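You operate a simulated robot arm through the tools that you are given. There is no shell and no other tool.

Carry out the task below with a simulated robot arm. There is one attempt and no reset: what you move stays moved.

Task
Wet the orange cloth and wipe the flour off the green mat.
Fine: wet it under the tap; cloth back, tap off. What is to be rubbed or washed off counts as gone when no trace of it is left.
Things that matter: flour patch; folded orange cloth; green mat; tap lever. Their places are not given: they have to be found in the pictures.

The check looks at the end state, three seconds after you hand in, the way a careful person would. Anything else that was tipped, shoved, dropped, spilled or broken makes it a failure. Flat cloth is picked up by pressing the open fingertips on it (5 to 10 N) and closing them slowly along it; thin cloth reads only 2 to 8 mm in the jaws.

Robot
A 7-joint arm with a two-finger parallel gripper, fixed in place. Base frame: the origin is on the floor under the middle of its stand, x ahead of it, y to its left, z up; the work surface is at about z = 752. Lengths are in mm, angles in rad, forces in N, time in s.
It reaches about 1479 mm from its shoulder. Its first joint turns from -2.897 to 2.897 rad. Payload 4.4 kg.
The TCP is the grasp point between the finger pads, 23 mm short of the fingertips. In the tool frame z runs along the fingers and y along their closing line. The gripper opens to 94 mm. The fingers are 38 mm wide and 10 mm thick; the gripper's body (54 by 96 mm) begins 39 mm behind the TCP.
Orientation is that of the tool frame in the base frame, as a unit quaternion [x, y, z, w]. With the fingers straight down and closing along the base's y, the tool's x points along the base's -x, its y along +y and its z along -z.

Tools
- The arm moves only by the tool play_rows. Its argument "plan" is one flat list of numbers, 7 for each row, row after row: the shift along the base's x, y, z in cm, then the turn, a rotation vector about the base's x, y, z in rad, then the closure, from 0 (fully open) to 1 (shut). In form: [dx, dy, dz, wx, wy, wz, fingers, dx, dy, dz, wx, wy, wz, fingers, ...]. A call has 1 to 20 rows; each row shifts and turns the commanded pose from where the row before left it. A row lasts 0.2 s, in which the tool goes at most 50 mm and 0.15 rad; a call with a longer step from one row to the next is refused whole, and so is a gripper value outside its range. A pose out of reach is approached as far as the arm can. The call stops where the force on the tool passes 40 N (or 10 N more than at its start, if that is more) or the arm is blocked; 0.2 s more then pass. The fingers move at their own pace (about 72 mm/s each) and stop on an object; they squeeze with about 36 N. The grip force told is the motor's: it shows also when the fingers shut on nothing. Time passes only in rows, and 0.2 s behind the last, so rows that do not move let the fingers close. The reply holds the time, the measured pose of the TCP, the force on the tool along the base axes, the opening and the grip force, in the units named above and with some noise, with the torque about the TCP (base axes, N m) and any sound that the robot's microphone picked up.
- Cameras (640 x 400 px; columns grow to the right, rows downward): "scene" is fixed at [211.2, 652.7, 1667.7]; the picture's right is [-0.82, -0.57, 0.00], its down [-0.24, 0.35, -0.90] and it looks along [0.51, -0.74, -0.43] (base axes); focal length 342 px, centre (320, 200). "wrist" rides on the gripper at [86, 16, -74] in the tool frame; the picture's right is [-0.18, 0.98, 0.00], its down [-0.58, -0.11, -0.81] and it looks along [-0.79, -0.15, 0.59] (tool axes); focal length 243 px, centre (320, 200).
- camera(camera): a new picture of that camera. The clock stands still meanwhile.
- locate(camera, pixels): for up to 12 pixels [column, row] of the newest picture of that camera ("zoom" is the newest enlarged one), the place [x, y, z] in the base frame of the surface seen there, good to about 2 mm, but the place of the scene camera against the robot may be out by one fixed shift of up to 12 mm in any direction. The clock stands still meanwhile.
- zoom(camera, box): a new picture of the part [left, top, right, bottom] of that camera's present view, enlarged. The clock stands still meanwhile.
- finish_job(): hands the job in; it is judged then, once.

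Leave the gripper open and the arm clear of the work at the hand-in unless told otherwise.

The tools are called after ">>>" by a JSON object that holds its "fn" and its "kwargs". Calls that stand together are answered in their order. play_rows: Moves the arm, as the interface text tells. Its arguments: {"type":"object","properties":{"plan":{"type":"array","items":{"type":"number"}}},"required":["plan"]} The other tools are called the same way: camera (camera) takes a picture; locate (camera, pixels) gives the place of the surface under pixels of a picture; zoom (camera, box) takes an enlarged picture of a part of a camera's view; finish_job () hands the job in.

At the start:

```text
time_s: 0.0
tool_pos: [674.8, -287.5, 1229.0]
orientation: [0.0, 1.0, 0.001, -0.001]
contact_force: [0.3, 0.5, 0.3]
wrist_torque: [0.02, 0.03, -0.03]
opening: 93.9
grip_force: 0.0
```

scene: 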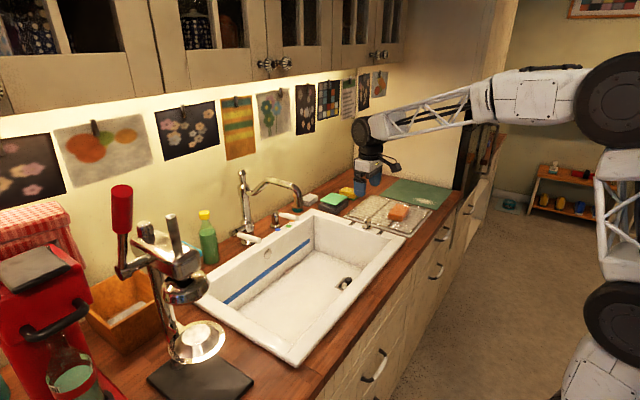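
wrist: 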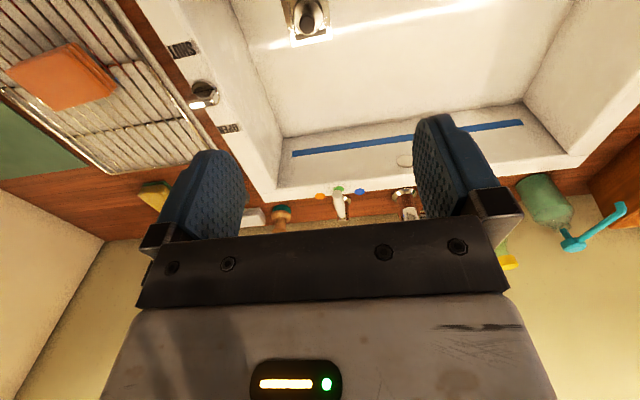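

I see the orange cloth on the drying rack (scene about 398,212), the green mat behind it (about 420,190), and the sink with a tap at about (265,205). I'll zoom in on these parts.

>>> {"fn": "zoom", "kwargs": {"camera": "scene", "box": [330, 160, 480, 254]}}

>>> {"fn": "zoom", "kwargs": {"camera": "scene", "box": [190, 150, 350, 250]}}

>>> {"fn": "zoom", "kwargs": {"camera": "wrist", "box": [0, 0, 260, 240]}}

>>> {"fn": "zoom", "kwargs": {"camera": "wrist", "box": [240, 140, 440, 265]}}

```text
4.26 times, centred on (405, 207) of scene
```

zoom: 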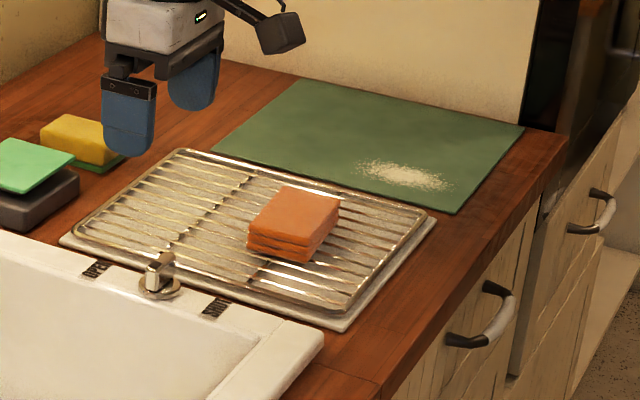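

```text
4.00 times, centred on (270, 200) of scene
```

zoom: 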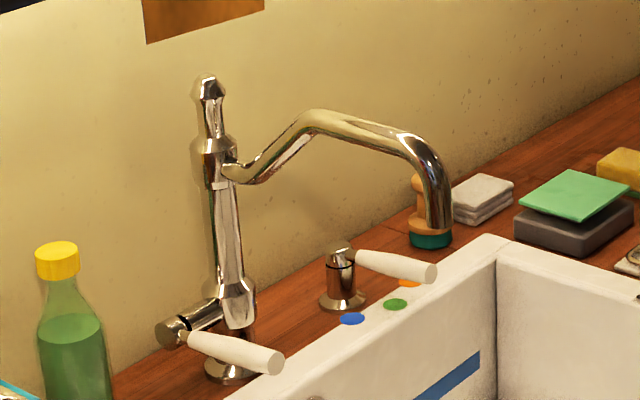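

```text
1.67 times, centred on (130, 120) of wrist
```

zoom: 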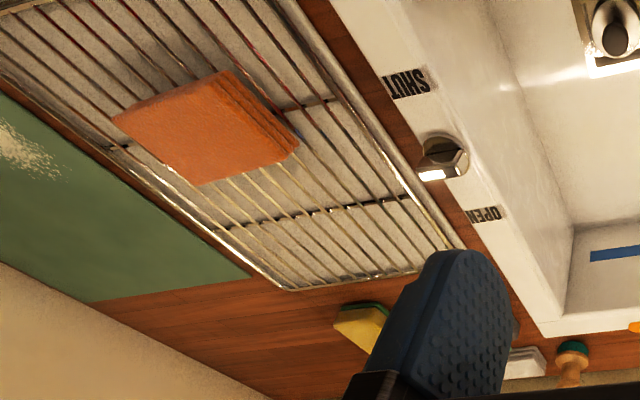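

```text
3.20 times, centred on (340, 202) of wrist
```

zoom: 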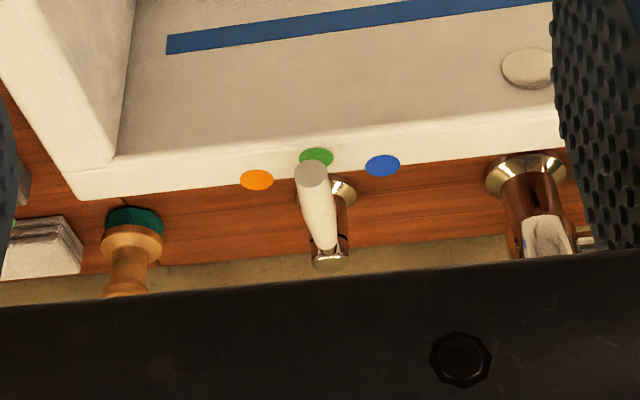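

I see an orange folded cloth on a drying rack, flour on the green mat, a tap with a white side lever, a second white lever with coloured dots, and a drain knob marked OPEN/SHUT. I'll locate the main points in the scene picture.

>>> {"fn": "camera", "kwargs": {"camera": "scene"}}

>>> {"fn": "locate", "kwargs": {"camera": "scene", "pixels": [[400, 209], [392, 216], [406, 218], [424, 202], [418, 200], [434, 205], [400, 179], [452, 190], [438, 209], [380, 195], [373, 178], [345, 285]]}}

>>> {"fn": "locate", "kwargs": {"camera": "scene", "pixels": [[242, 171], [248, 188], [234, 232], [258, 239], [258, 220], [296, 217], [276, 214], [299, 206], [270, 181], [290, 183], [278, 230], [289, 226]]}}

>>> {"fn": "locate", "kwargs": {"camera": "scene", "pixels": [[200, 298], [312, 213], [404, 235], [293, 362], [320, 285], [344, 283], [292, 221], [353, 218], [367, 222], [383, 232], [300, 300], [368, 228]]}}

```text
taken
```

scene: 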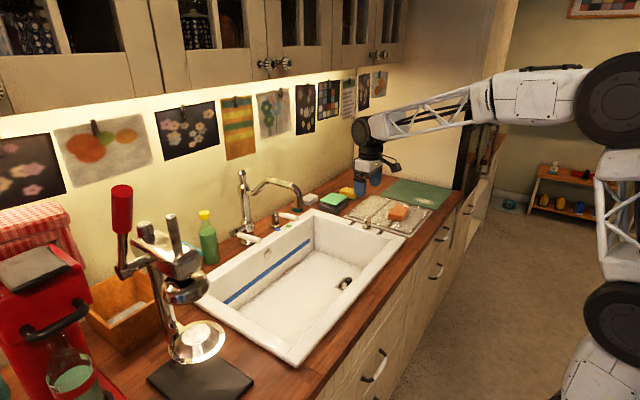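

```text
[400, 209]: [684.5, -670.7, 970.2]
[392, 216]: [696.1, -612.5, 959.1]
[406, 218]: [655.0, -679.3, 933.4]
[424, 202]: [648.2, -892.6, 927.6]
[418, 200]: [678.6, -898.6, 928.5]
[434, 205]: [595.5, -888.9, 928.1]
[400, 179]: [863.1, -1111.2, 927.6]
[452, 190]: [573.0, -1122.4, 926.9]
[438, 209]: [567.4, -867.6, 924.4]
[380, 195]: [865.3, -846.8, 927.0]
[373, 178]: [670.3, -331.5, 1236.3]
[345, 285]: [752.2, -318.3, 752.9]
```

```text
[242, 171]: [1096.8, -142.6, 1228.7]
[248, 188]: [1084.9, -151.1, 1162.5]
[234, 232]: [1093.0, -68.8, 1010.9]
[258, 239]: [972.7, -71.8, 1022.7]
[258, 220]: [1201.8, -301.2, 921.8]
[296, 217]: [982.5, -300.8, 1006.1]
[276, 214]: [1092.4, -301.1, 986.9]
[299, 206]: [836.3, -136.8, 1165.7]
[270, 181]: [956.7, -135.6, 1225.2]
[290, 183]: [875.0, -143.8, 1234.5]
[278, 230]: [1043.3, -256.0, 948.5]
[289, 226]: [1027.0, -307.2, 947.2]
```

```text
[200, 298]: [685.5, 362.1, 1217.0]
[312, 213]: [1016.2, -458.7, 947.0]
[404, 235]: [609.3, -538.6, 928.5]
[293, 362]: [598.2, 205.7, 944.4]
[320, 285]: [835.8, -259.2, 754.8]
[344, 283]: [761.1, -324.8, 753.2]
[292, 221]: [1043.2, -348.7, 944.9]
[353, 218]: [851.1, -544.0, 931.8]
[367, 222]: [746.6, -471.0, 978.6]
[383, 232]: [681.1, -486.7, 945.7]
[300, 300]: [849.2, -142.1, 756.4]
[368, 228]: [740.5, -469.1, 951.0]
```

The counter top is at about z 925 and the sink floor at 752. I'll zoom in closely on the tap levers, the drain knob, the drain and the cloth to understand each mechanism.

>>> {"fn": "zoom", "kwargs": {"camera": "scene", "box": [225, 205, 305, 255]}}

>>> {"fn": "zoom", "kwargs": {"camera": "scene", "box": [345, 205, 409, 245]}}

>>> {"fn": "zoom", "kwargs": {"camera": "scene", "box": [300, 255, 380, 305]}}

>>> {"fn": "zoom", "kwargs": {"camera": "wrist", "box": [150, 30, 262, 140]}}

>>> {"fn": "zoom", "kwargs": {"camera": "wrist", "box": [260, 0, 360, 60]}}

```text
8.00 times, centred on (265, 230) of scene
```

zoom: 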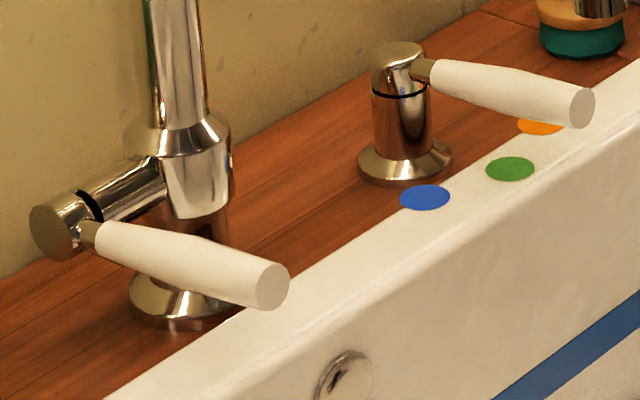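

```text
10.00 times, centred on (377, 225) of scene
```

zoom: 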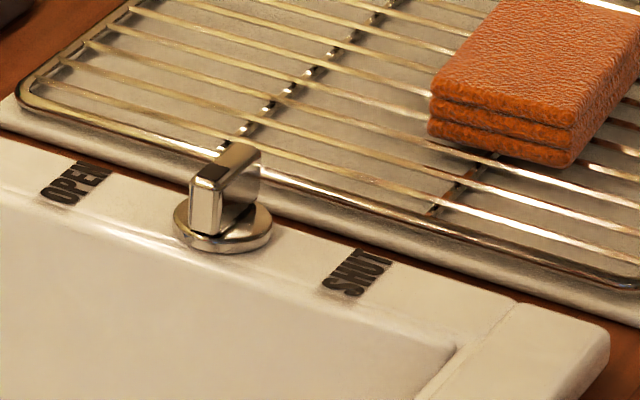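

```text
8.00 times, centred on (340, 280) of scene
```

zoom: 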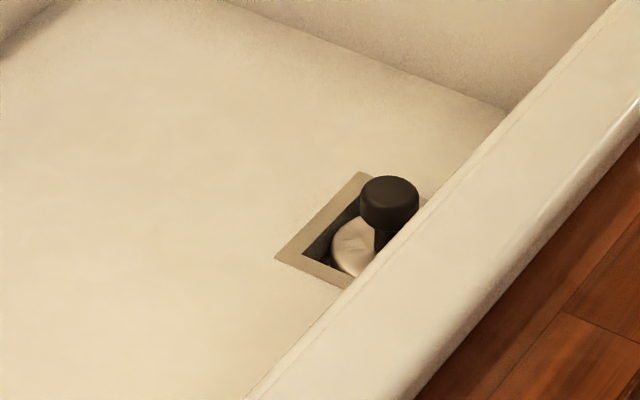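

```text
3.64 times, centred on (206, 85) of wrist
```

zoom: 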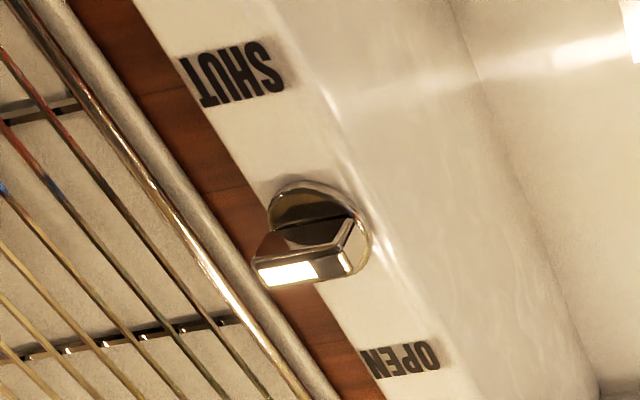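

```text
6.40 times, centred on (310, 30) of wrist
```

zoom: 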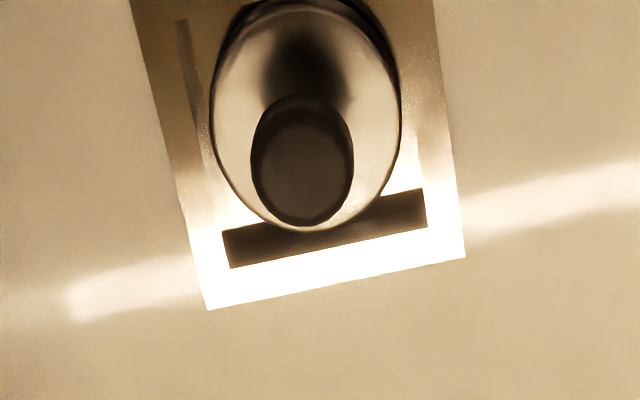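

The drain knob sits between SHUT and OPEN, and both white handles point out over the sink. Next I'll locate the same cloth and lever features in both cameras, to estimate the scene camera's fixed shift.

>>> {"fn": "zoom", "kwargs": {"camera": "scene", "box": [345, 205, 409, 245]}}

>>> {"fn": "locate", "kwargs": {"camera": "zoom", "pixels": [[433, 95], [572, 130], [500, 5], [432, 125], [568, 160], [210, 185], [235, 150], [222, 240], [80, 180], [355, 270], [500, 110], [620, 30]]}}

>>> {"fn": "camera", "kwargs": {"camera": "wrist"}}

>>> {"fn": "locate", "kwargs": {"camera": "wrist", "pixels": [[9, 71], [68, 45], [115, 79], [55, 108], [60, 75], [95, 65], [200, 95], [194, 105], [308, 18], [340, 193], [337, 208], [405, 195]]}}

```text
10.00 times, centred on (377, 225) of scene
```

zoom: 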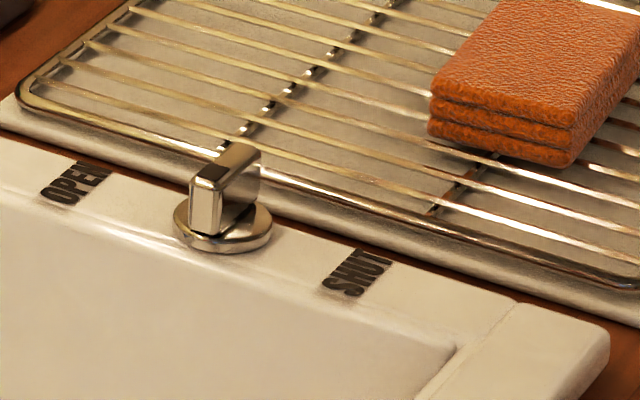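

```text
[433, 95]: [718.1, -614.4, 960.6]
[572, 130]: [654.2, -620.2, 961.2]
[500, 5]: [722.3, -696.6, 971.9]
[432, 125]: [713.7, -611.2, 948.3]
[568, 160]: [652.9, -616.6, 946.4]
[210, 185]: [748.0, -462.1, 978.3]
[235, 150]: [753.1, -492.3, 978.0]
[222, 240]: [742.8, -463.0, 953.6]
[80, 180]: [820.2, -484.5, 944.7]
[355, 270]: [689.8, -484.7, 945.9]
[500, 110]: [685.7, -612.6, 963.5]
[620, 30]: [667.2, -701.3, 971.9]
```

```text
taken
```

wrist: 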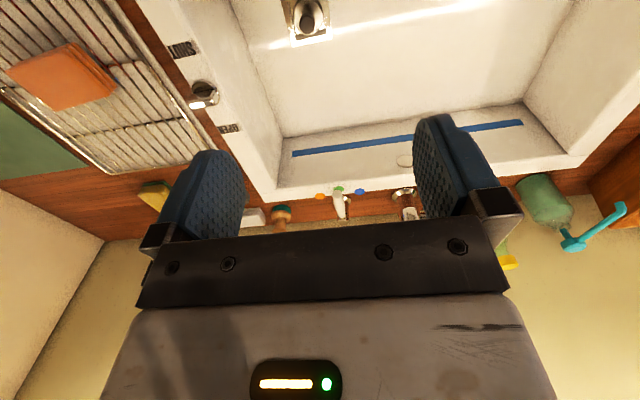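

```text
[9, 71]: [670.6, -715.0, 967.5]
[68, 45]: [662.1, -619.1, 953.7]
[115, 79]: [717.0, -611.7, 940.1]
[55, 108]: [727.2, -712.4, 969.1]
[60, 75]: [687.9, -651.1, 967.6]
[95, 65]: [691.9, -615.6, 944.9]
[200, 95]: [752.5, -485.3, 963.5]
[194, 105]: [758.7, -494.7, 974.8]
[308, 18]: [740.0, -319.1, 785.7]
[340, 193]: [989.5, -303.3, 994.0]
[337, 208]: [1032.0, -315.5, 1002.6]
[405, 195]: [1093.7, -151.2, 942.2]
```

Scene and wrist agree to a few millimetres: the cloth spans about x 655–722, y −615 to −715, with its top at z 968. Now I'll take closer points on the tap lever and the spout outlet.

>>> {"fn": "zoom", "kwargs": {"camera": "scene", "box": [225, 165, 321, 225]}}

>>> {"fn": "locate", "kwargs": {"camera": "zoom", "pixels": [[495, 260], [480, 268], [508, 268], [500, 225], [470, 150], [330, 105], [240, 145], [120, 60], [130, 160], [395, 385], [460, 380], [350, 340]]}}

>>> {"fn": "zoom", "kwargs": {"camera": "scene", "box": [225, 205, 305, 255]}}

>>> {"fn": "locate", "kwargs": {"camera": "zoom", "pixels": [[55, 225], [85, 235], [110, 240], [150, 255], [200, 265], [240, 280], [270, 285], [180, 245], [180, 280], [400, 60], [580, 107], [500, 90]]}}

```text
6.67 times, centred on (273, 195) of scene
```

zoom: 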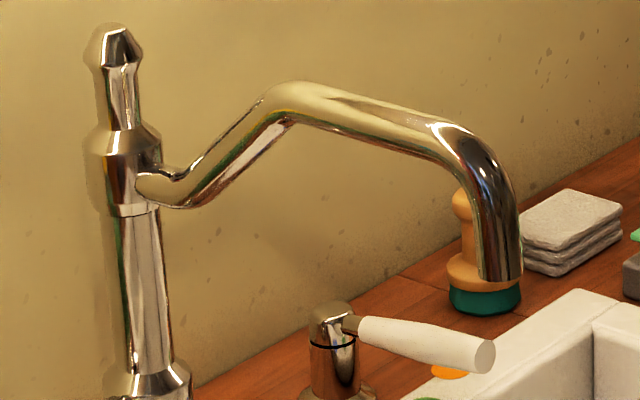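

```text
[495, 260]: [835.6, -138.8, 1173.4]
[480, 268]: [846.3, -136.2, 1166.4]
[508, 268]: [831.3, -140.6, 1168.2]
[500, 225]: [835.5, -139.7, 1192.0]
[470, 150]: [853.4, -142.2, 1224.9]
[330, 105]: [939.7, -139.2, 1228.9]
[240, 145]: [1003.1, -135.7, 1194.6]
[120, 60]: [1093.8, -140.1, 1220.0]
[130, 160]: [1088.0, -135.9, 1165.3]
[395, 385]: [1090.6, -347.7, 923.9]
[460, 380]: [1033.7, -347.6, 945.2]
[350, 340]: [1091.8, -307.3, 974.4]
```

```text
8.00 times, centred on (265, 230) of scene
```

zoom: 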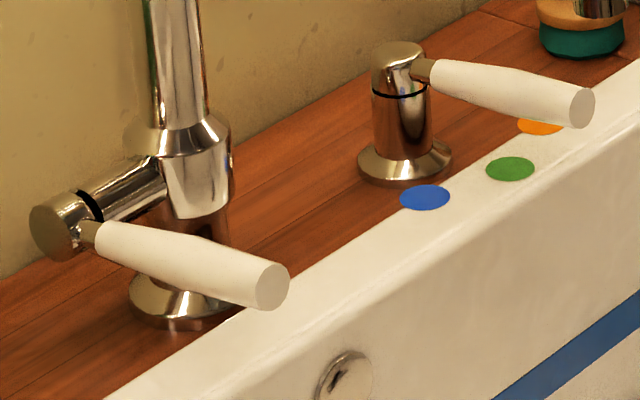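

```text
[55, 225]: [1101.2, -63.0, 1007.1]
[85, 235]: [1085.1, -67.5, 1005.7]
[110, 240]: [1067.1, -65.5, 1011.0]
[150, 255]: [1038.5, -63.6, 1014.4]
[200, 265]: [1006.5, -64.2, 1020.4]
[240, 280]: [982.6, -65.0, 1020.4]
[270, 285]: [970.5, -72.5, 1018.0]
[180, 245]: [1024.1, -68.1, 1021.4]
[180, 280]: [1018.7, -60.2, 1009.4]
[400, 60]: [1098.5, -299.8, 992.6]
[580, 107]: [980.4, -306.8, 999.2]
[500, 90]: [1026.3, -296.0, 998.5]
```

The tap lever's handle runs at about y −73 from x 1090 to 970 at z ≈1015, and the spout outlet is at about (840, −148, 1160). I'll first move along +y, clear of the spout, then forward and a little down, so the wrist camera can see the lever.

>>> {"fn": "play_rows", "kwargs": {"plan": [0, 4, 0, 0, 0, 0, 0, 0, 4.8, 0, 0, 0, 0, 0, 0, 4.8, 0, 0, 0, 0, 0, 0, 4.8, 0, 0, 0, 0, 0, 0, 4.8, 0, 0, 0, 0, 0, 0, 4.6, 0, 0, 0, 0, 0, 4, 1, -1.6, 0, 0, 0, 0, 4, 0, -1.6, 0, 0, 0, 0, 4, 0, -1.6, 0, 0, 0, 0, 3, 0, -1.6, 0, 0, 0, 0, 2, 0, -1.5, 0, 0, 0, 0]}}

>>> {"fn": "camera", "kwargs": {"camera": "wrist"}}

>>> {"fn": "camera", "kwargs": {"camera": "scene"}}

```text
time_s: 2.4
tool_pos: [844.5, 0.4, 1150.5]
orientation: [0.0, 1.0, 0.001, 0.001]
contact_force: [-0.7, -0.3, 0.6]
wrist_torque: [0.04, 0.05, 0.04]
opening: 94.1
grip_force: 0.1
```

```text
taken
```

wrist: 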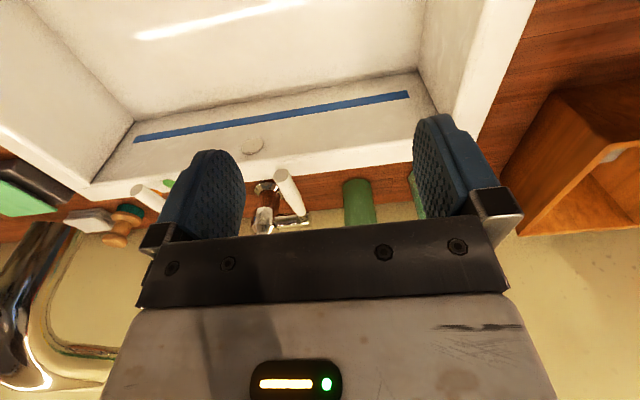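

```text
taken
```

scene: 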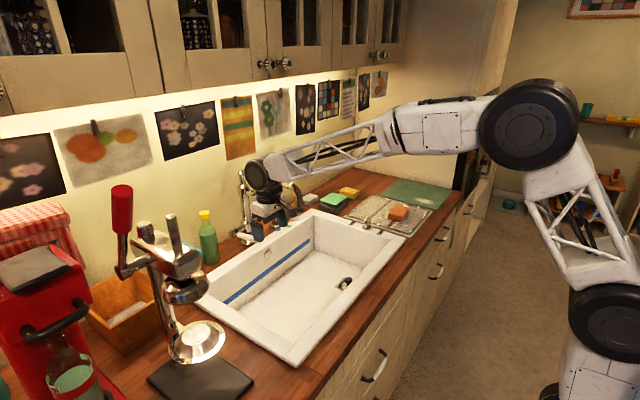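

The lever is visible between the fingers at about (290,190) in the wrist view. I'll zoom there and locate its end and pivot.

>>> {"fn": "zoom", "kwargs": {"camera": "wrist", "box": [230, 155, 326, 235]}}

>>> {"fn": "locate", "kwargs": {"camera": "zoom", "pixels": [[365, 115], [380, 150], [400, 200], [420, 250], [440, 300], [450, 350], [470, 385], [350, 120], [390, 110], [230, 200], [250, 330], [410, 300]]}}

>>> {"fn": "locate", "kwargs": {"camera": "wrist", "pixels": [[357, 190], [420, 185], [357, 215], [253, 145], [250, 165], [138, 187]]}}

```text
5.00 times, centred on (278, 195) of wrist
```

zoom: 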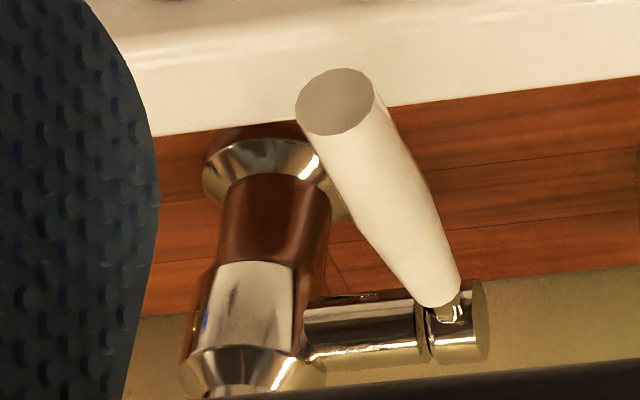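

```text
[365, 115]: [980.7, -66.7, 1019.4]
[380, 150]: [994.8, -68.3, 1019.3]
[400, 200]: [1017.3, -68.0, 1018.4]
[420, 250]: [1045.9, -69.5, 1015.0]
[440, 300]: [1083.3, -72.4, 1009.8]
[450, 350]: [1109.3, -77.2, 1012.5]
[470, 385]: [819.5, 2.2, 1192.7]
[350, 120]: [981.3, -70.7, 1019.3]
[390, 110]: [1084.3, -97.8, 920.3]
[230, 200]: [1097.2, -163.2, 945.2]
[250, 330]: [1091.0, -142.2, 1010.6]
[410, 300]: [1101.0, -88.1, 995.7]
```

```text
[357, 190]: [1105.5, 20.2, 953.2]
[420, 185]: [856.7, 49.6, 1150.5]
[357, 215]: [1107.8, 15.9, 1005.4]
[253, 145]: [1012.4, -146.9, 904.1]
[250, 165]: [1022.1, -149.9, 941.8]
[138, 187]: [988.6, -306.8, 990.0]
```

From the wrist view, the lever's free end has its top at about (981, −69, 1019), the pivot is at (1090, −75, 1005), and a green bottle stands at (1105, 20). I'll tilt the hand so it leans to +y, away from the spout, then go to a standoff above the lever's end.

>>> {"fn": "play_rows", "kwargs": {"plan": [0, 0, 0, -0.125, 0, 0, 0, 0, 0, 0, -0.125, 0, 0, 0, 0, 0, 0, -0.125, 0, 0, 0, 0, 0, 0, -0.125, 0, 0, 0, 3.5, -0.8, -1.7, 0, 0, 0, 0, 3.5, -0.8, -1.7, 0, 0, 0, 0, 3.5, -0.8, -1.7, 0, 0, 0, 0, 3.5, -0.9, -1.7, 0, 0, 0, 0, 0, 0, 0, 0, 0, 0, 0]}}

>>> {"fn": "camera", "kwargs": {"camera": "wrist"}}

>>> {"fn": "zoom", "kwargs": {"camera": "scene", "box": [190, 150, 350, 250]}}

```text
time_s: 4.4
tool_pos: [985.0, -31.4, 1079.3]
orientation: [0.0, 0.969, -0.247, 0.0]
contact_force: [-0.5, -0.5, -0.3]
wrist_torque: [-0.01, 0.0, 0.0]
opening: 94.0
grip_force: 0.1
```

```text
taken
```

wrist: 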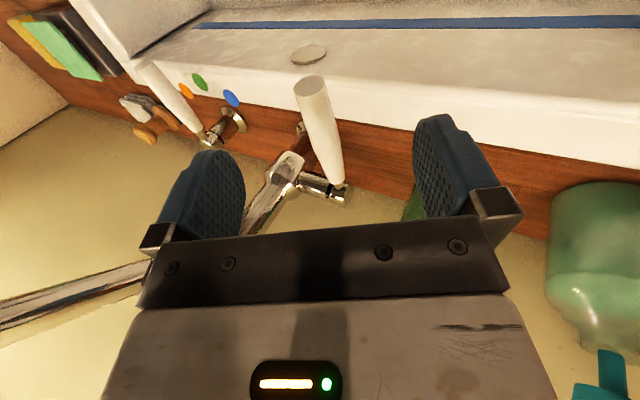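

```text
4.00 times, centred on (270, 200) of scene
```

zoom: 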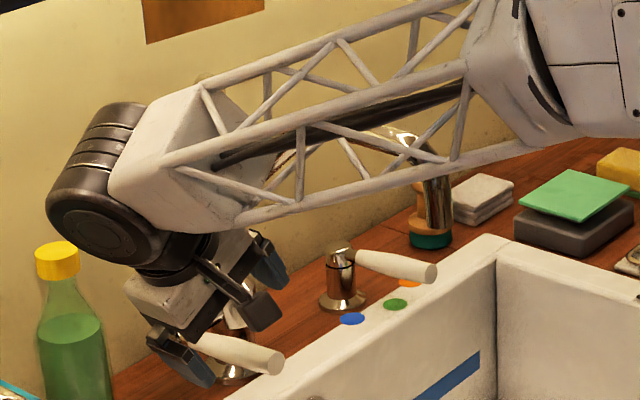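

The lever end sits between the fingers (wrist 312,85 to 335,190), and there is a green jar at the right edge. I'll locate both to check clearances before going down.

>>> {"fn": "locate", "kwargs": {"camera": "wrist", "pixels": [[318, 95], [322, 120], [328, 150], [312, 82], [590, 220], [560, 280], [610, 350], [610, 385], [410, 205], [335, 175], [310, 55], [232, 97]]}}

>>> {"fn": "locate", "kwargs": {"camera": "scene", "pixels": [[204, 214], [208, 240], [212, 262], [224, 200], [250, 178], [270, 190], [290, 170], [298, 200]]}}

```text
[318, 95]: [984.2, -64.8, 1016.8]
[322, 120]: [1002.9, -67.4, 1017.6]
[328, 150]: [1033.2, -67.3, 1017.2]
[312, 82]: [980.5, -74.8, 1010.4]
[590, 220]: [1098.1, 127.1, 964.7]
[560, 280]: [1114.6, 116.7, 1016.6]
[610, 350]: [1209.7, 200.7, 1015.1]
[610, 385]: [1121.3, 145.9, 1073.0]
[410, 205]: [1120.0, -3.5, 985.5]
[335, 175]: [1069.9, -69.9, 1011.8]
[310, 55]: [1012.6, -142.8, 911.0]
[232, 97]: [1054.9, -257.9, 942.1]
```

```text
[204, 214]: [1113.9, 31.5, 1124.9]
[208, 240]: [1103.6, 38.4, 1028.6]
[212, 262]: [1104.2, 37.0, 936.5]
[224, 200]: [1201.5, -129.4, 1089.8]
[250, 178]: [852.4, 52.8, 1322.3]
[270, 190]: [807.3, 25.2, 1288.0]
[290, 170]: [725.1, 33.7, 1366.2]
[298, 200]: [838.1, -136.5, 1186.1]
```

The lever end is at (980, −71, 1010) and the jar and bottle are well clear. I'll lower along the tool's axis and partly close around the handle.

>>> {"fn": "play_rows", "kwargs": {"plan": [0, -1.35, -2.3, 0, 0, 0, 0, 0.2, -1.35, -2.3, 0, 0, 0, 0, 0, -1.4, -2.3, 0, 0, 0, 0, 0, 0, 0, 0, 0, 0, 0.3, 0, 0, 0, 0, 0, 0, 0.55, 0, 0, 0, 0, 0, 0, 0.55]}}

>>> {"fn": "camera", "kwargs": {"camera": "wrist"}}

>>> {"fn": "zoom", "kwargs": {"camera": "scene", "box": [200, 190, 312, 260]}}

```text
time_s: 5.8
tool_pos: [987.9, -72.5, 1014.4]
orientation: [0.0, 0.969, -0.247, -0.001]
contact_force: [0.1, -0.1, 0.5]
wrist_torque: [0.04, -0.03, 0.03]
opening: 42.3
grip_force: 0.1
```

```text
taken
```

wrist: 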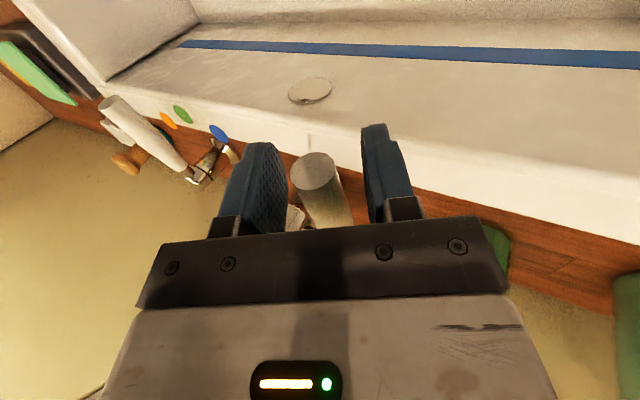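

```text
5.71 times, centred on (256, 225) of scene
```

zoom: 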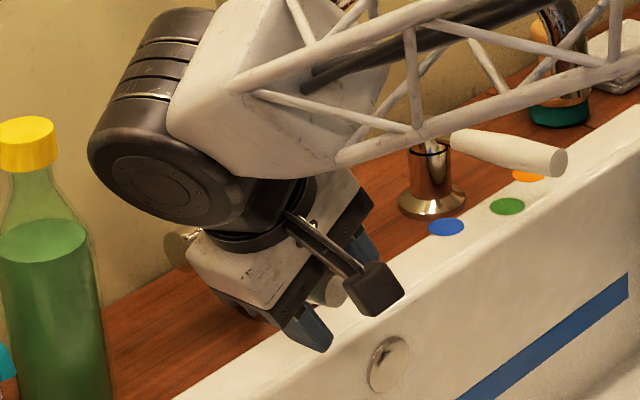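

The handle is centred between the fingers. Next I'll close on it fully.

>>> {"fn": "play_rows", "kwargs": {"plan": [0, 0, 0, 0, 0, 0, 0.7, 0, 0, 0, 0, 0, 0, 0.8, 0, 0, 0, 0, 0, 0, 0.9, 0, 0, 0, 0, 0, 0, 0.9]}}

```text
time_s: 6.8
tool_pos: [988.2, -72.9, 1014.1]
orientation: [0.0, 0.969, -0.248, 0.0]
contact_force: [-0.4, -28.9, 5.7]
wrist_torque: [-0.02, -0.2, 0.71]
opening: 23.4
grip_force: 45.2
```

The fingers hold the 23 mm handle, but there is a −29 N side force, so I'm slightly off-centre. I'll shift 1 mm in −y to see if it relaxes.

>>> {"fn": "play_rows", "kwargs": {"plan": [0, -0.1, 0, 0, 0, 0, 0.9, 0, 0, 0, 0, 0, 0, 0.9]}}

```text
time_s: 7.4
tool_pos: [987.6, -74.1, 1014.0]
orientation: [0.0, 0.969, -0.246, 0.001]
contact_force: [1.4, -22.9, 11.4]
wrist_torque: [0.05, -0.34, 0.78]
opening: 23.1
grip_force: 45.3
```

That helped a little. I'll shift 3 mm more along the closing line.

>>> {"fn": "play_rows", "kwargs": {"plan": [0, -0.26, 0.14, 0, 0, 0, 0.9, 0, 0, 0, 0, 0, 0, 0.9]}}

```text
time_s: 8.0
tool_pos: [987.1, -74.2, 1013.8]
orientation: [-0.001, 0.969, -0.248, 0.001]
contact_force: [-0.4, 33.7, 3.0]
wrist_torque: [0.25, 0.53, 1.0]
opening: 22.9
grip_force: 45.1
```

Now the force is +34 N, so I overshot. The neutral point lies about 1.5 mm back.

>>> {"fn": "play_rows", "kwargs": {"plan": [0, 0.15, -0.1, 0, 0, 0, 0.9, 0, 0, 0, 0, 0, 0, 0.9]}}

```text
time_s: 8.8
tool_pos: [987.8, -74.2, 1014.2]
orientation: [-0.001, 0.969, -0.247, -0.002]
contact_force: [-12.2, 7.3, 4.9]
wrist_torque: [0.15, 0.24, 0.93]
opening: 22.9
grip_force: 44.8
stopped in row 2: the force on the tool passed its limit at 44 N (the readings are from after the stop); the commanded pose is now the measured one
```

The side force is small now. I'll lift the handle about 10 mm along its arc and watch the force and sound.

>>> {"fn": "play_rows", "kwargs": {"plan": [0.02, 0, 0.35, 0, 0, 0.018, 0.9, 0.05, 0, 0.35, 0, 0, 0.018, 0.9, 0.07, 0, 0.35, 0, 0, 0.018, 0.9]}}

>>> {"fn": "zoom", "kwargs": {"camera": "scene", "box": [200, 180, 360, 280]}}

```text
time_s: 9.6
tool_pos: [988.6, -74.7, 1022.7]
orientation: [-0.027, 0.969, -0.247, 0.006]
contact_force: [-15.4, 9.4, -11.2]
wrist_torque: [0.02, 1.67, 0.22]
opening: 22.8
grip_force: 44.8
```

```text
4.00 times, centred on (280, 230) of scene
```

zoom: 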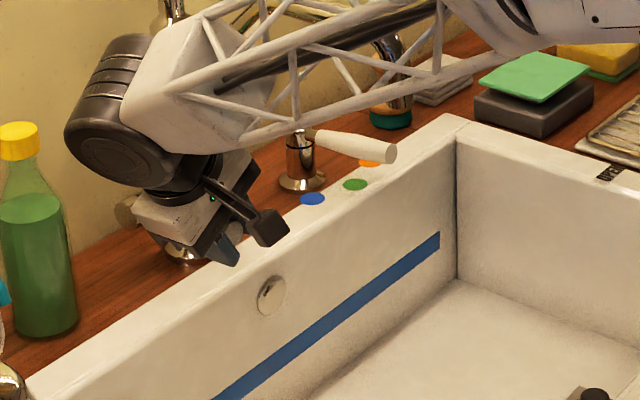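

The lever is following with only about 11 N and there's no water yet. I'll continue the arc upward.

>>> {"fn": "play_rows", "kwargs": {"plan": [0.12, 0, 0.53, 0, 0, 0.028, 0.9, 0.15, 0, 0.52, 0, 0, 0.028, 0.9, 0.18, 0, 0.52, 0, 0, 0.028, 0.9, 0.2, 0, 0.5, 0, 0, 0.028, 0.9, 0.23, 0, 0.5, 0, 0, 0.028, 0.9]}}

>>> {"fn": "zoom", "kwargs": {"camera": "scene", "box": [200, 160, 392, 300]}}

>>> {"fn": "camera", "kwargs": {"camera": "wrist"}}

```text
time_s: 10.8
tool_pos: [998.9, -74.0, 1050.1]
orientation: [-0.094, 0.964, -0.246, 0.023]
contact_force: [-14.5, 7.4, -8.2]
wrist_torque: [0.0, 1.7, 0.06]
opening: 22.9
grip_force: 44.9
```

```text
2.86 times, centred on (296, 230) of scene
```

zoom: 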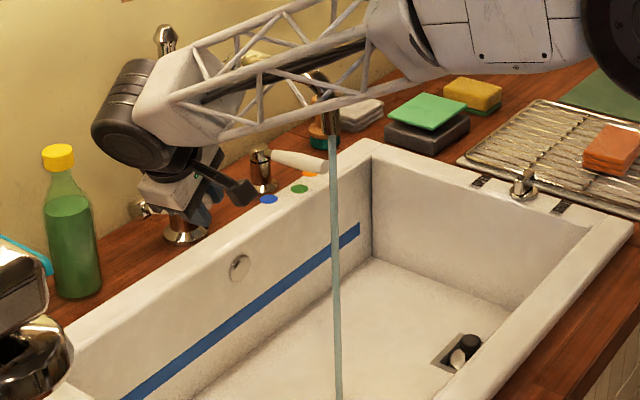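

```text
taken
```

wrist: 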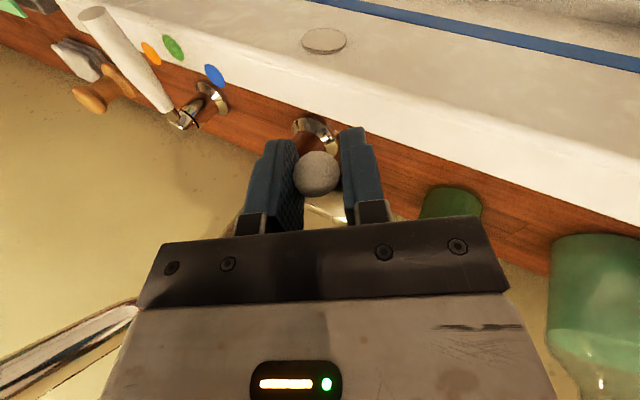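

Water is running from the spout in a thin stream. I'll release the lever here and back off along the tool axis.

>>> {"fn": "play_rows", "kwargs": {"plan": [0, 0, 0, 0, 0, 0, 0.6, 0, 0, 0, 0, 0, 0, 0.3, 0, 0, 0, 0, 0, 0, 0.0, -0.2, 1.2, 2.2, 0, 0, 0, 0, -0.2, 1.3, 2.3, 0, 0, 0, 0, -0.3, 1.3, 2.5, 0, 0, 0, 0]}}

>>> {"fn": "zoom", "kwargs": {"camera": "scene", "box": [200, 160, 392, 300]}}

>>> {"fn": "camera", "kwargs": {"camera": "wrist"}}

```text
time_s: 12.2
tool_pos: [988.8, -38.5, 1120.2]
orientation: [-0.093, 0.964, -0.246, 0.023]
contact_force: [-0.1, -0.6, -0.9]
wrist_torque: [-0.01, 0.05, 0.03]
opening: 94.1
grip_force: 0.2
```

```text
2.86 times, centred on (296, 230) of scene
```

zoom: 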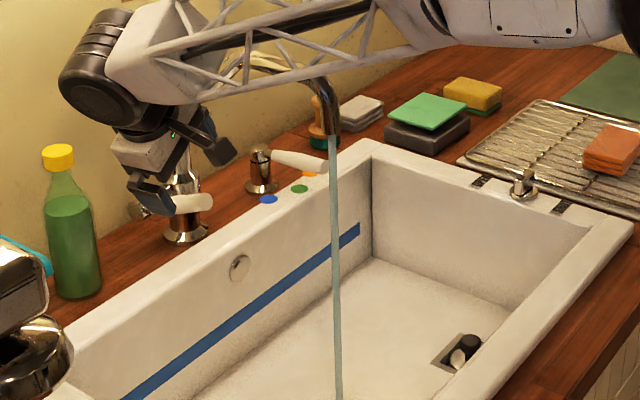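

```text
taken
```

wrist: 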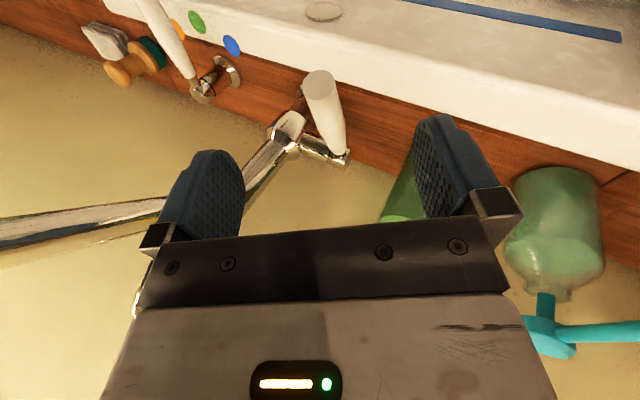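

The lever stays up and water runs freely. I'll locate the stream and check the basin for pooling.

>>> {"fn": "camera", "kwargs": {"camera": "scene"}}

>>> {"fn": "locate", "kwargs": {"camera": "scene", "pixels": [[300, 215], [300, 225], [300, 250], [301, 280], [301, 298], [285, 300], [320, 290], [345, 285], [252, 245]]}}

>>> {"fn": "zoom", "kwargs": {"camera": "scene", "box": [240, 240, 400, 340]}}

```text
taken
```

scene: 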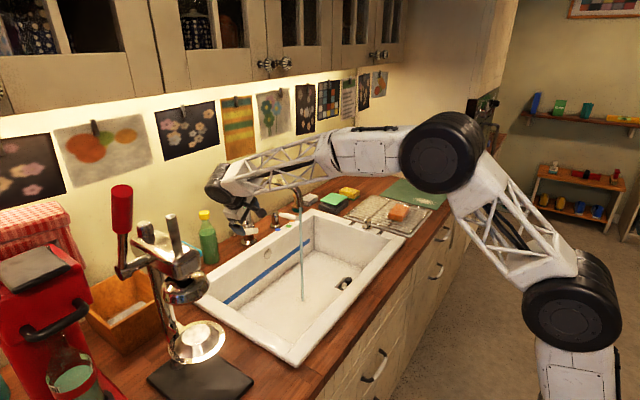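

```text
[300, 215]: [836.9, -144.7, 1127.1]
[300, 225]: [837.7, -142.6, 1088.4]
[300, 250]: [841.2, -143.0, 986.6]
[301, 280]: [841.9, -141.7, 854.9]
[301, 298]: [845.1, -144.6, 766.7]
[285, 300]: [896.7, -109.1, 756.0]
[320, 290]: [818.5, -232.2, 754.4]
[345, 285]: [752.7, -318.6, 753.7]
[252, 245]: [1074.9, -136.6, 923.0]
```

```text
4.00 times, centred on (320, 290) of scene
```

zoom: 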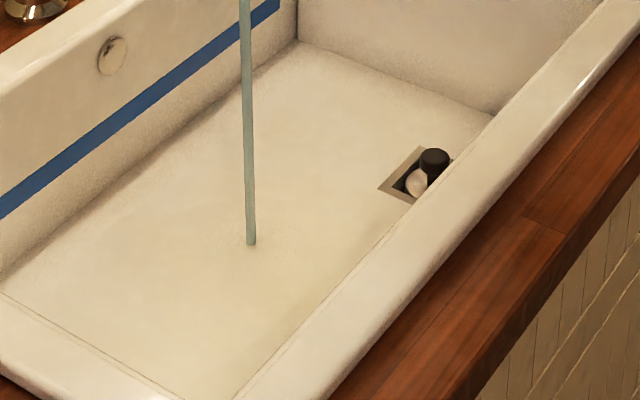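

The stream falls at about (838, −143) into a clear basin. Now I'll back away from the lever, straighten the hand, and travel toward the cloth.

>>> {"fn": "play_rows", "kwargs": {"plan": [-3, 2, 1.5, 0, 0, -0.097, 0, -4.5, 2, 1.5, 0, 0, -0.097, 0, -4.5, 0, 1.5, 0.125, 0, 0, 0, -4.5, 0, 1.5, 0.125, 0, 0, 0, -4.5, 0, 1.5, 0.125, 0, 0, 0, -4.5, 0, 1.5, 0.125, 0, 0, 0, -4.5, 0, 1, 0, 0, 0, 0, 0, -4.5, 0, 0, 0, -0.12, 0, 0, -4.7, 0, 0, 0, -0.12, 0, 0, -4.7, 0, 0, 0, -0.12, 0, 0, -4.7, 0, 0, 0, -0.12, 0, 0, -4.7, 0, 0, 0, -0.12, 0, 0, -4.7, 0, 0, 0, -0.12, 0, 0, -4.7, 0, 0, 0, -0.12, 0, 0, -4.7, 0, 0, 0, -0.12, 0, 0, -4.7, 0, 0, 0, -0.12, 0, 0, -4.7, 0, 0, 0, -0.12, 0, 0, -4.7, 0, 0, 0, -0.12, 0]}}

>>> {"fn": "camera", "kwargs": {"camera": "scene"}}

>>> {"fn": "camera", "kwargs": {"camera": "wrist"}}

```text
refused: row 2 steps farther than a row can; nothing moved
```

```text
taken
```

scene: 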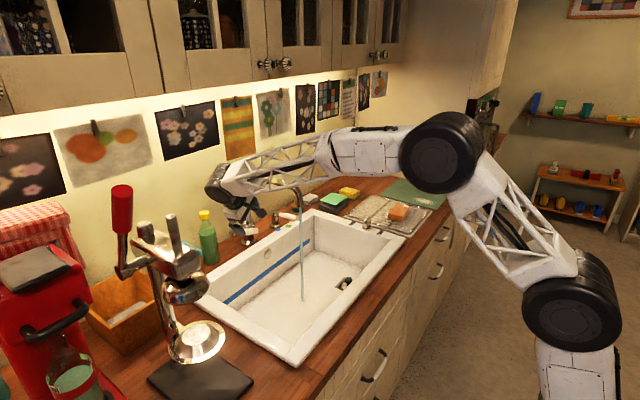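

```text
taken
```

wrist: 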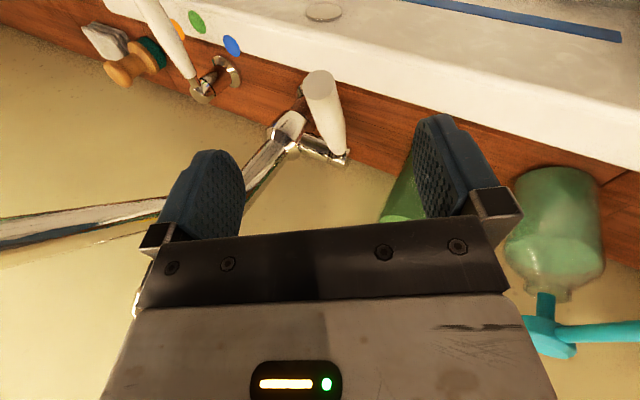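

Row 2 was too long a step (over 50 mm). I'll shorten it and replay.

>>> {"fn": "play_rows", "kwargs": {"plan": [-3, 2, 1.5, 0, 0, -0.097, 0, -4, 2, 1.5, 0, 0, -0.097, 0, -4.5, 0, 1.5, 0.125, 0, 0, 0, -4.5, 0, 1.5, 0.125, 0, 0, 0, -4.5, 0, 1.5, 0.125, 0, 0, 0, -4.5, 0, 1.5, 0.125, 0, 0, 0, -4.7, 0, 1, 0, 0, 0, 0, 0, -4.5, 0, 0, 0, -0.12, 0, 0, -4.7, 0, 0, 0, -0.12, 0, 0, -4.7, 0, 0, 0, -0.12, 0, 0, -4.7, 0, 0, 0, -0.12, 0, 0, -4.7, 0, 0, 0, -0.12, 0, 0, -4.7, 0, 0, 0, -0.12, 0, 0, -4.7, 0, 0, 0, -0.12, 0, 0, -4.7, 0, 0, 0, -0.12, 0, 0, -4.7, 0, 0, 0, -0.12, 0, 0, -4.7, 0, 0, 0, -0.12, 0, 0, -4.7, 0, 0, 0, -0.12, 0]}}

>>> {"fn": "camera", "kwargs": {"camera": "scene"}}

>>> {"fn": "camera", "kwargs": {"camera": "wrist"}}

```text
time_s: 15.9
tool_pos: [695.6, -511.4, 1219.9]
orientation: [0.614, 0.789, 0.0, -0.001]
contact_force: [-0.4, -0.6, 0.1]
wrist_torque: [-0.01, 0.01, 0.02]
opening: 94.0
grip_force: 0.0
```

```text
taken
```

scene: 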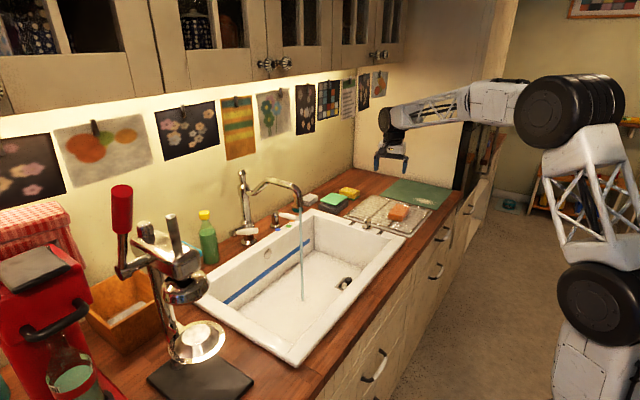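

```text
taken
```

wrist: 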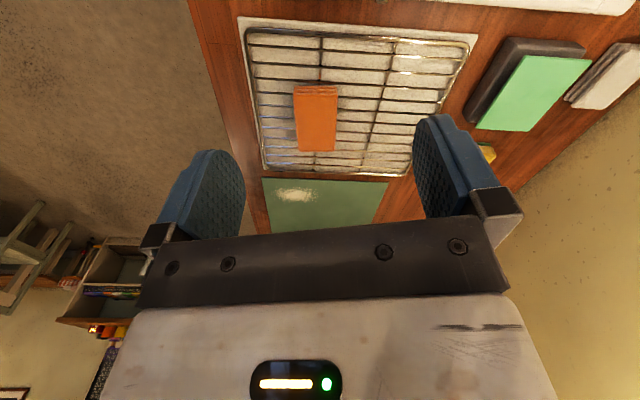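

I have a clear wrist view of the cloth on the rack and the flour on the mat. I'll zoom and locate the cloth corners and the flour patch.

>>> {"fn": "zoom", "kwargs": {"camera": "wrist", "box": [250, 60, 410, 160]}}

>>> {"fn": "locate", "kwargs": {"camera": "zoom", "pixels": [[186, 120], [345, 115], [195, 360], [335, 360], [265, 240], [180, 105], [345, 100], [265, 108], [150, 250], [400, 250], [265, 130], [265, 350]]}}

>>> {"fn": "zoom", "kwargs": {"camera": "wrist", "box": [240, 160, 400, 240]}}

>>> {"fn": "locate", "kwargs": {"camera": "wrist", "pixels": [[296, 194], [275, 193], [318, 193], [296, 187], [296, 203], [264, 181], [386, 184], [374, 220], [273, 225], [300, 180], [340, 205], [280, 200]]}}

```text
4.00 times, centred on (330, 110) of wrist
```

zoom: 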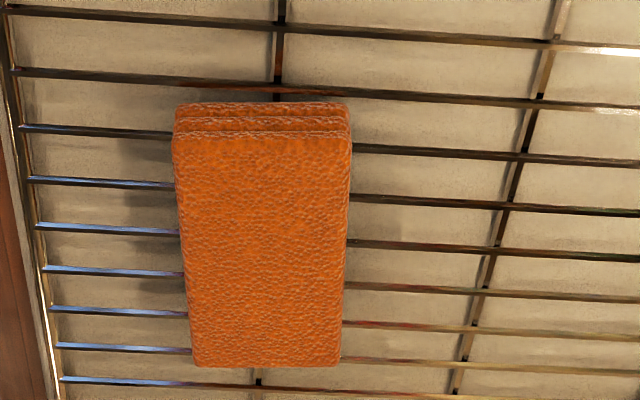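

```text
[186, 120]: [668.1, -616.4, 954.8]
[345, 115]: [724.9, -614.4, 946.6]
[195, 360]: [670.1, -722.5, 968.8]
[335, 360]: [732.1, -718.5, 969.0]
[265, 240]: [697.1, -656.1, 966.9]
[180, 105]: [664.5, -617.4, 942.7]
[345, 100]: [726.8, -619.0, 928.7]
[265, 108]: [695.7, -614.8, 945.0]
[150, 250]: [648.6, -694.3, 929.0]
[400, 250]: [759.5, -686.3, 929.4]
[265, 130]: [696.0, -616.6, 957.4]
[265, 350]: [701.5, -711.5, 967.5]
```

```text
4.00 times, centred on (320, 200) of wrist
```

zoom: 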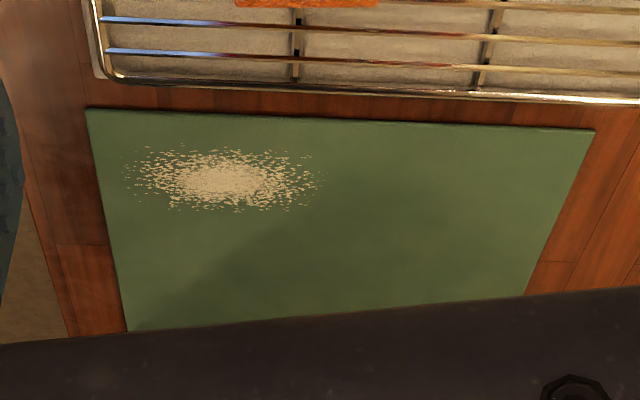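

```text
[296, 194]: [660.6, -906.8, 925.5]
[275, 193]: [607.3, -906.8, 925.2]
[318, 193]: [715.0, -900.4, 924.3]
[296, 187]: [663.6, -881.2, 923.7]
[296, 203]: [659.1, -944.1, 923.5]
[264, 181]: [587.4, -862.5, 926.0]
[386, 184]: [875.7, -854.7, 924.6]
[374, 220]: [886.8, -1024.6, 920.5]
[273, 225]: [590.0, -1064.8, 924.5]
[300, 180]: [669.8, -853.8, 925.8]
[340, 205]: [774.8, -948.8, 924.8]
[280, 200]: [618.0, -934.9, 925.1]
```

The cloth's centre is at (698, −668), about 63 mm wide in x, 106 mm long in y, with its top at z 968, turned only about 0.025 rad. The flour spans about x 600–720, y −878 to −945. I'll square up the yaw and come down to just above the cloth.

>>> {"fn": "play_rows", "kwargs": {"plan": [0.1, -3.9, -2.5, 0, 0, -0.113, 0, 0.1, -3.9, -2.5, 0, 0, -0.113, 0, 0.05, -3.9, -2.5, 0, 0, 0, 0, 0, -3.95, -2.5, 0, 0, 0, 0, 0, 0, -3, 0, 0, 0, 0, 0, 0, -3, 0, 0, 0, 0, 0, 0, -3, 0, 0, 0, 0, 0, 0, -2, 0, 0, 0, 0, 0, 0, 0, 0, 0, 0, 0]}}

>>> {"fn": "camera", "kwargs": {"camera": "wrist"}}

>>> {"fn": "zoom", "kwargs": {"camera": "scene", "box": [330, 160, 458, 240]}}

```text
time_s: 17.9
tool_pos: [694.1, -668.0, 1011.8]
orientation: [0.698, 0.716, 0.0, 0.0]
contact_force: [0.4, -0.1, -0.2]
wrist_torque: [-0.01, 0.01, 0.0]
opening: 93.8
grip_force: 0.0
```

```text
taken
```

wrist: 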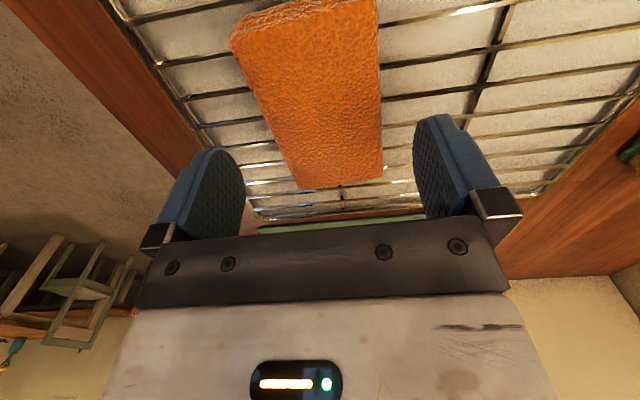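

```text
5.00 times, centred on (394, 200) of scene
```

zoom: 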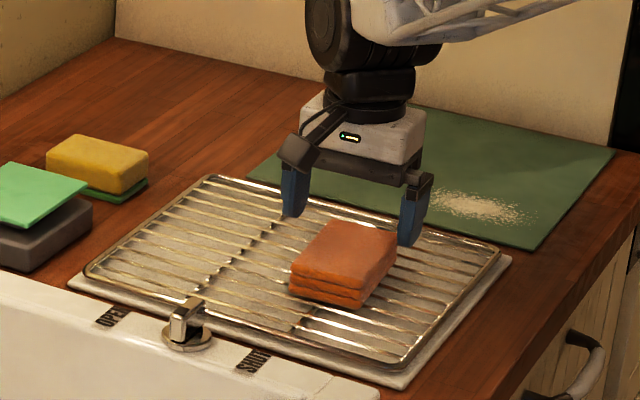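

The fingers straddle the cloth. I'll locate the cloth corners once more at this closer range, both to centre the grip and to record where it must go back.

>>> {"fn": "locate", "kwargs": {"camera": "wrist", "pixels": [[297, 185], [380, 177], [260, 100], [380, 90], [240, 40], [375, 30], [310, 90], [340, 175], [270, 120], [420, 60], [240, 160], [400, 150]]}}

```text
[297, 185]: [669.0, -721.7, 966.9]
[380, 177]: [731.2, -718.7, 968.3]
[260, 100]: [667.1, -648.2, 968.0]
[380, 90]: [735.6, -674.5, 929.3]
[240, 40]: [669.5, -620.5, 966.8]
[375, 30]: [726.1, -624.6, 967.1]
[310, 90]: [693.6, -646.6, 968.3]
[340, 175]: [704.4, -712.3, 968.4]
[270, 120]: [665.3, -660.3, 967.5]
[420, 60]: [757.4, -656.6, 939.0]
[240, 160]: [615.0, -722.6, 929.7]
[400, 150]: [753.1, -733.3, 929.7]
```

Let me check the height of the rack's rods so the fingertips don't hit them.

>>> {"fn": "zoom", "kwargs": {"camera": "wrist", "box": [380, 0, 540, 100]}}

>>> {"fn": "locate", "kwargs": {"camera": "zoom", "pixels": [[100, 85], [200, 70], [100, 235], [200, 215], [300, 200], [60, 390], [200, 375], [440, 170], [470, 100], [350, 330], [150, 150], [250, 290]]}}

```text
4.00 times, centred on (460, 50) of wrist
```

zoom: 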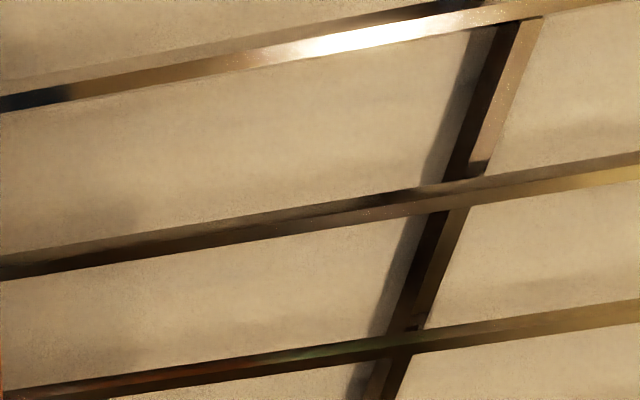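

```text
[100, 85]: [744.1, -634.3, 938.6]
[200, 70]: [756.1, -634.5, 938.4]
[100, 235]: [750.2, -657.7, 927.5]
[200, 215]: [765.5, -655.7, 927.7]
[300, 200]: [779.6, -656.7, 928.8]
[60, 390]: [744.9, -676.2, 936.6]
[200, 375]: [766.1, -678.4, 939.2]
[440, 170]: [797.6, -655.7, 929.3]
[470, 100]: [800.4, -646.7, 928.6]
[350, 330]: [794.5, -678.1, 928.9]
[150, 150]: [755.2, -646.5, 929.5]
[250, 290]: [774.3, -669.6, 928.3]
```

The rods' tops are at z 939, so the cloth is about 29 mm thick. I'll go to x 699 and TCP z 968, which puts the fingertips about 6 mm above the rods, and close gently on the sides.

>>> {"fn": "play_rows", "kwargs": {"plan": [0.5, 0, -1.5, 0, 0, 0, 0, 0, 0, -1.5, 0, 0, 0, 0, 0, 0, -1.35, 0, 0, 0, 0, 0, 0, 0, 0, 0, 0, 0.2, 0, 0, 0, 0, 0, 0, 0.3, 0, 0, 0, 0, 0, 0, 0.35, 0, 0, 0, 0, 0, 0, 0.4, 0, 0, 0, 0, 0, 0, 0.4]}}

>>> {"fn": "camera", "kwargs": {"camera": "wrist"}}

>>> {"fn": "zoom", "kwargs": {"camera": "scene", "box": [360, 180, 440, 230]}}

```text
time_s: 19.8
tool_pos: [700.5, -668.1, 965.8]
orientation: [0.698, 0.716, 0.001, -0.001]
contact_force: [1.0, -0.3, 0.8]
wrist_torque: [-0.02, -0.05, -0.01]
opening: 65.5
grip_force: 35.5
```

```text
taken
```

wrist: 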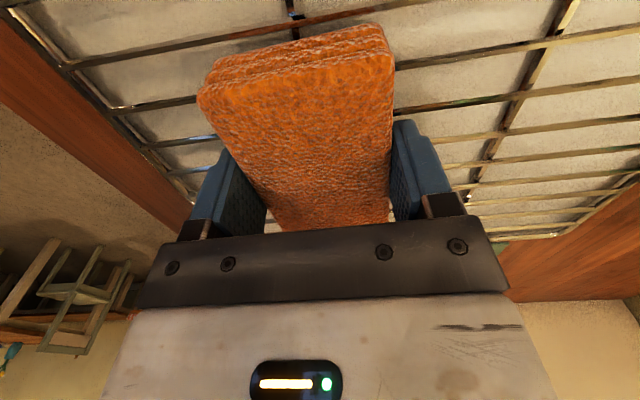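

```text
8.00 times, centred on (400, 205) of scene
```

zoom: 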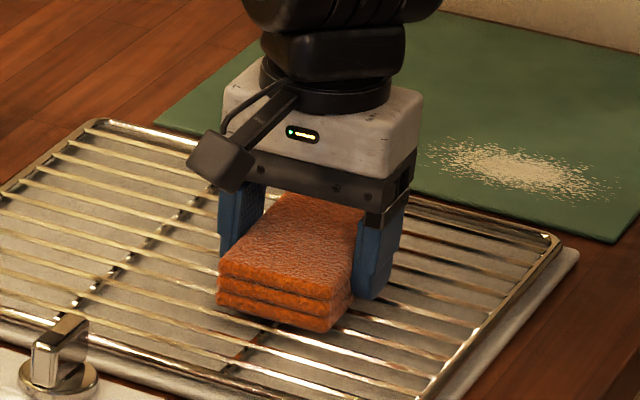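

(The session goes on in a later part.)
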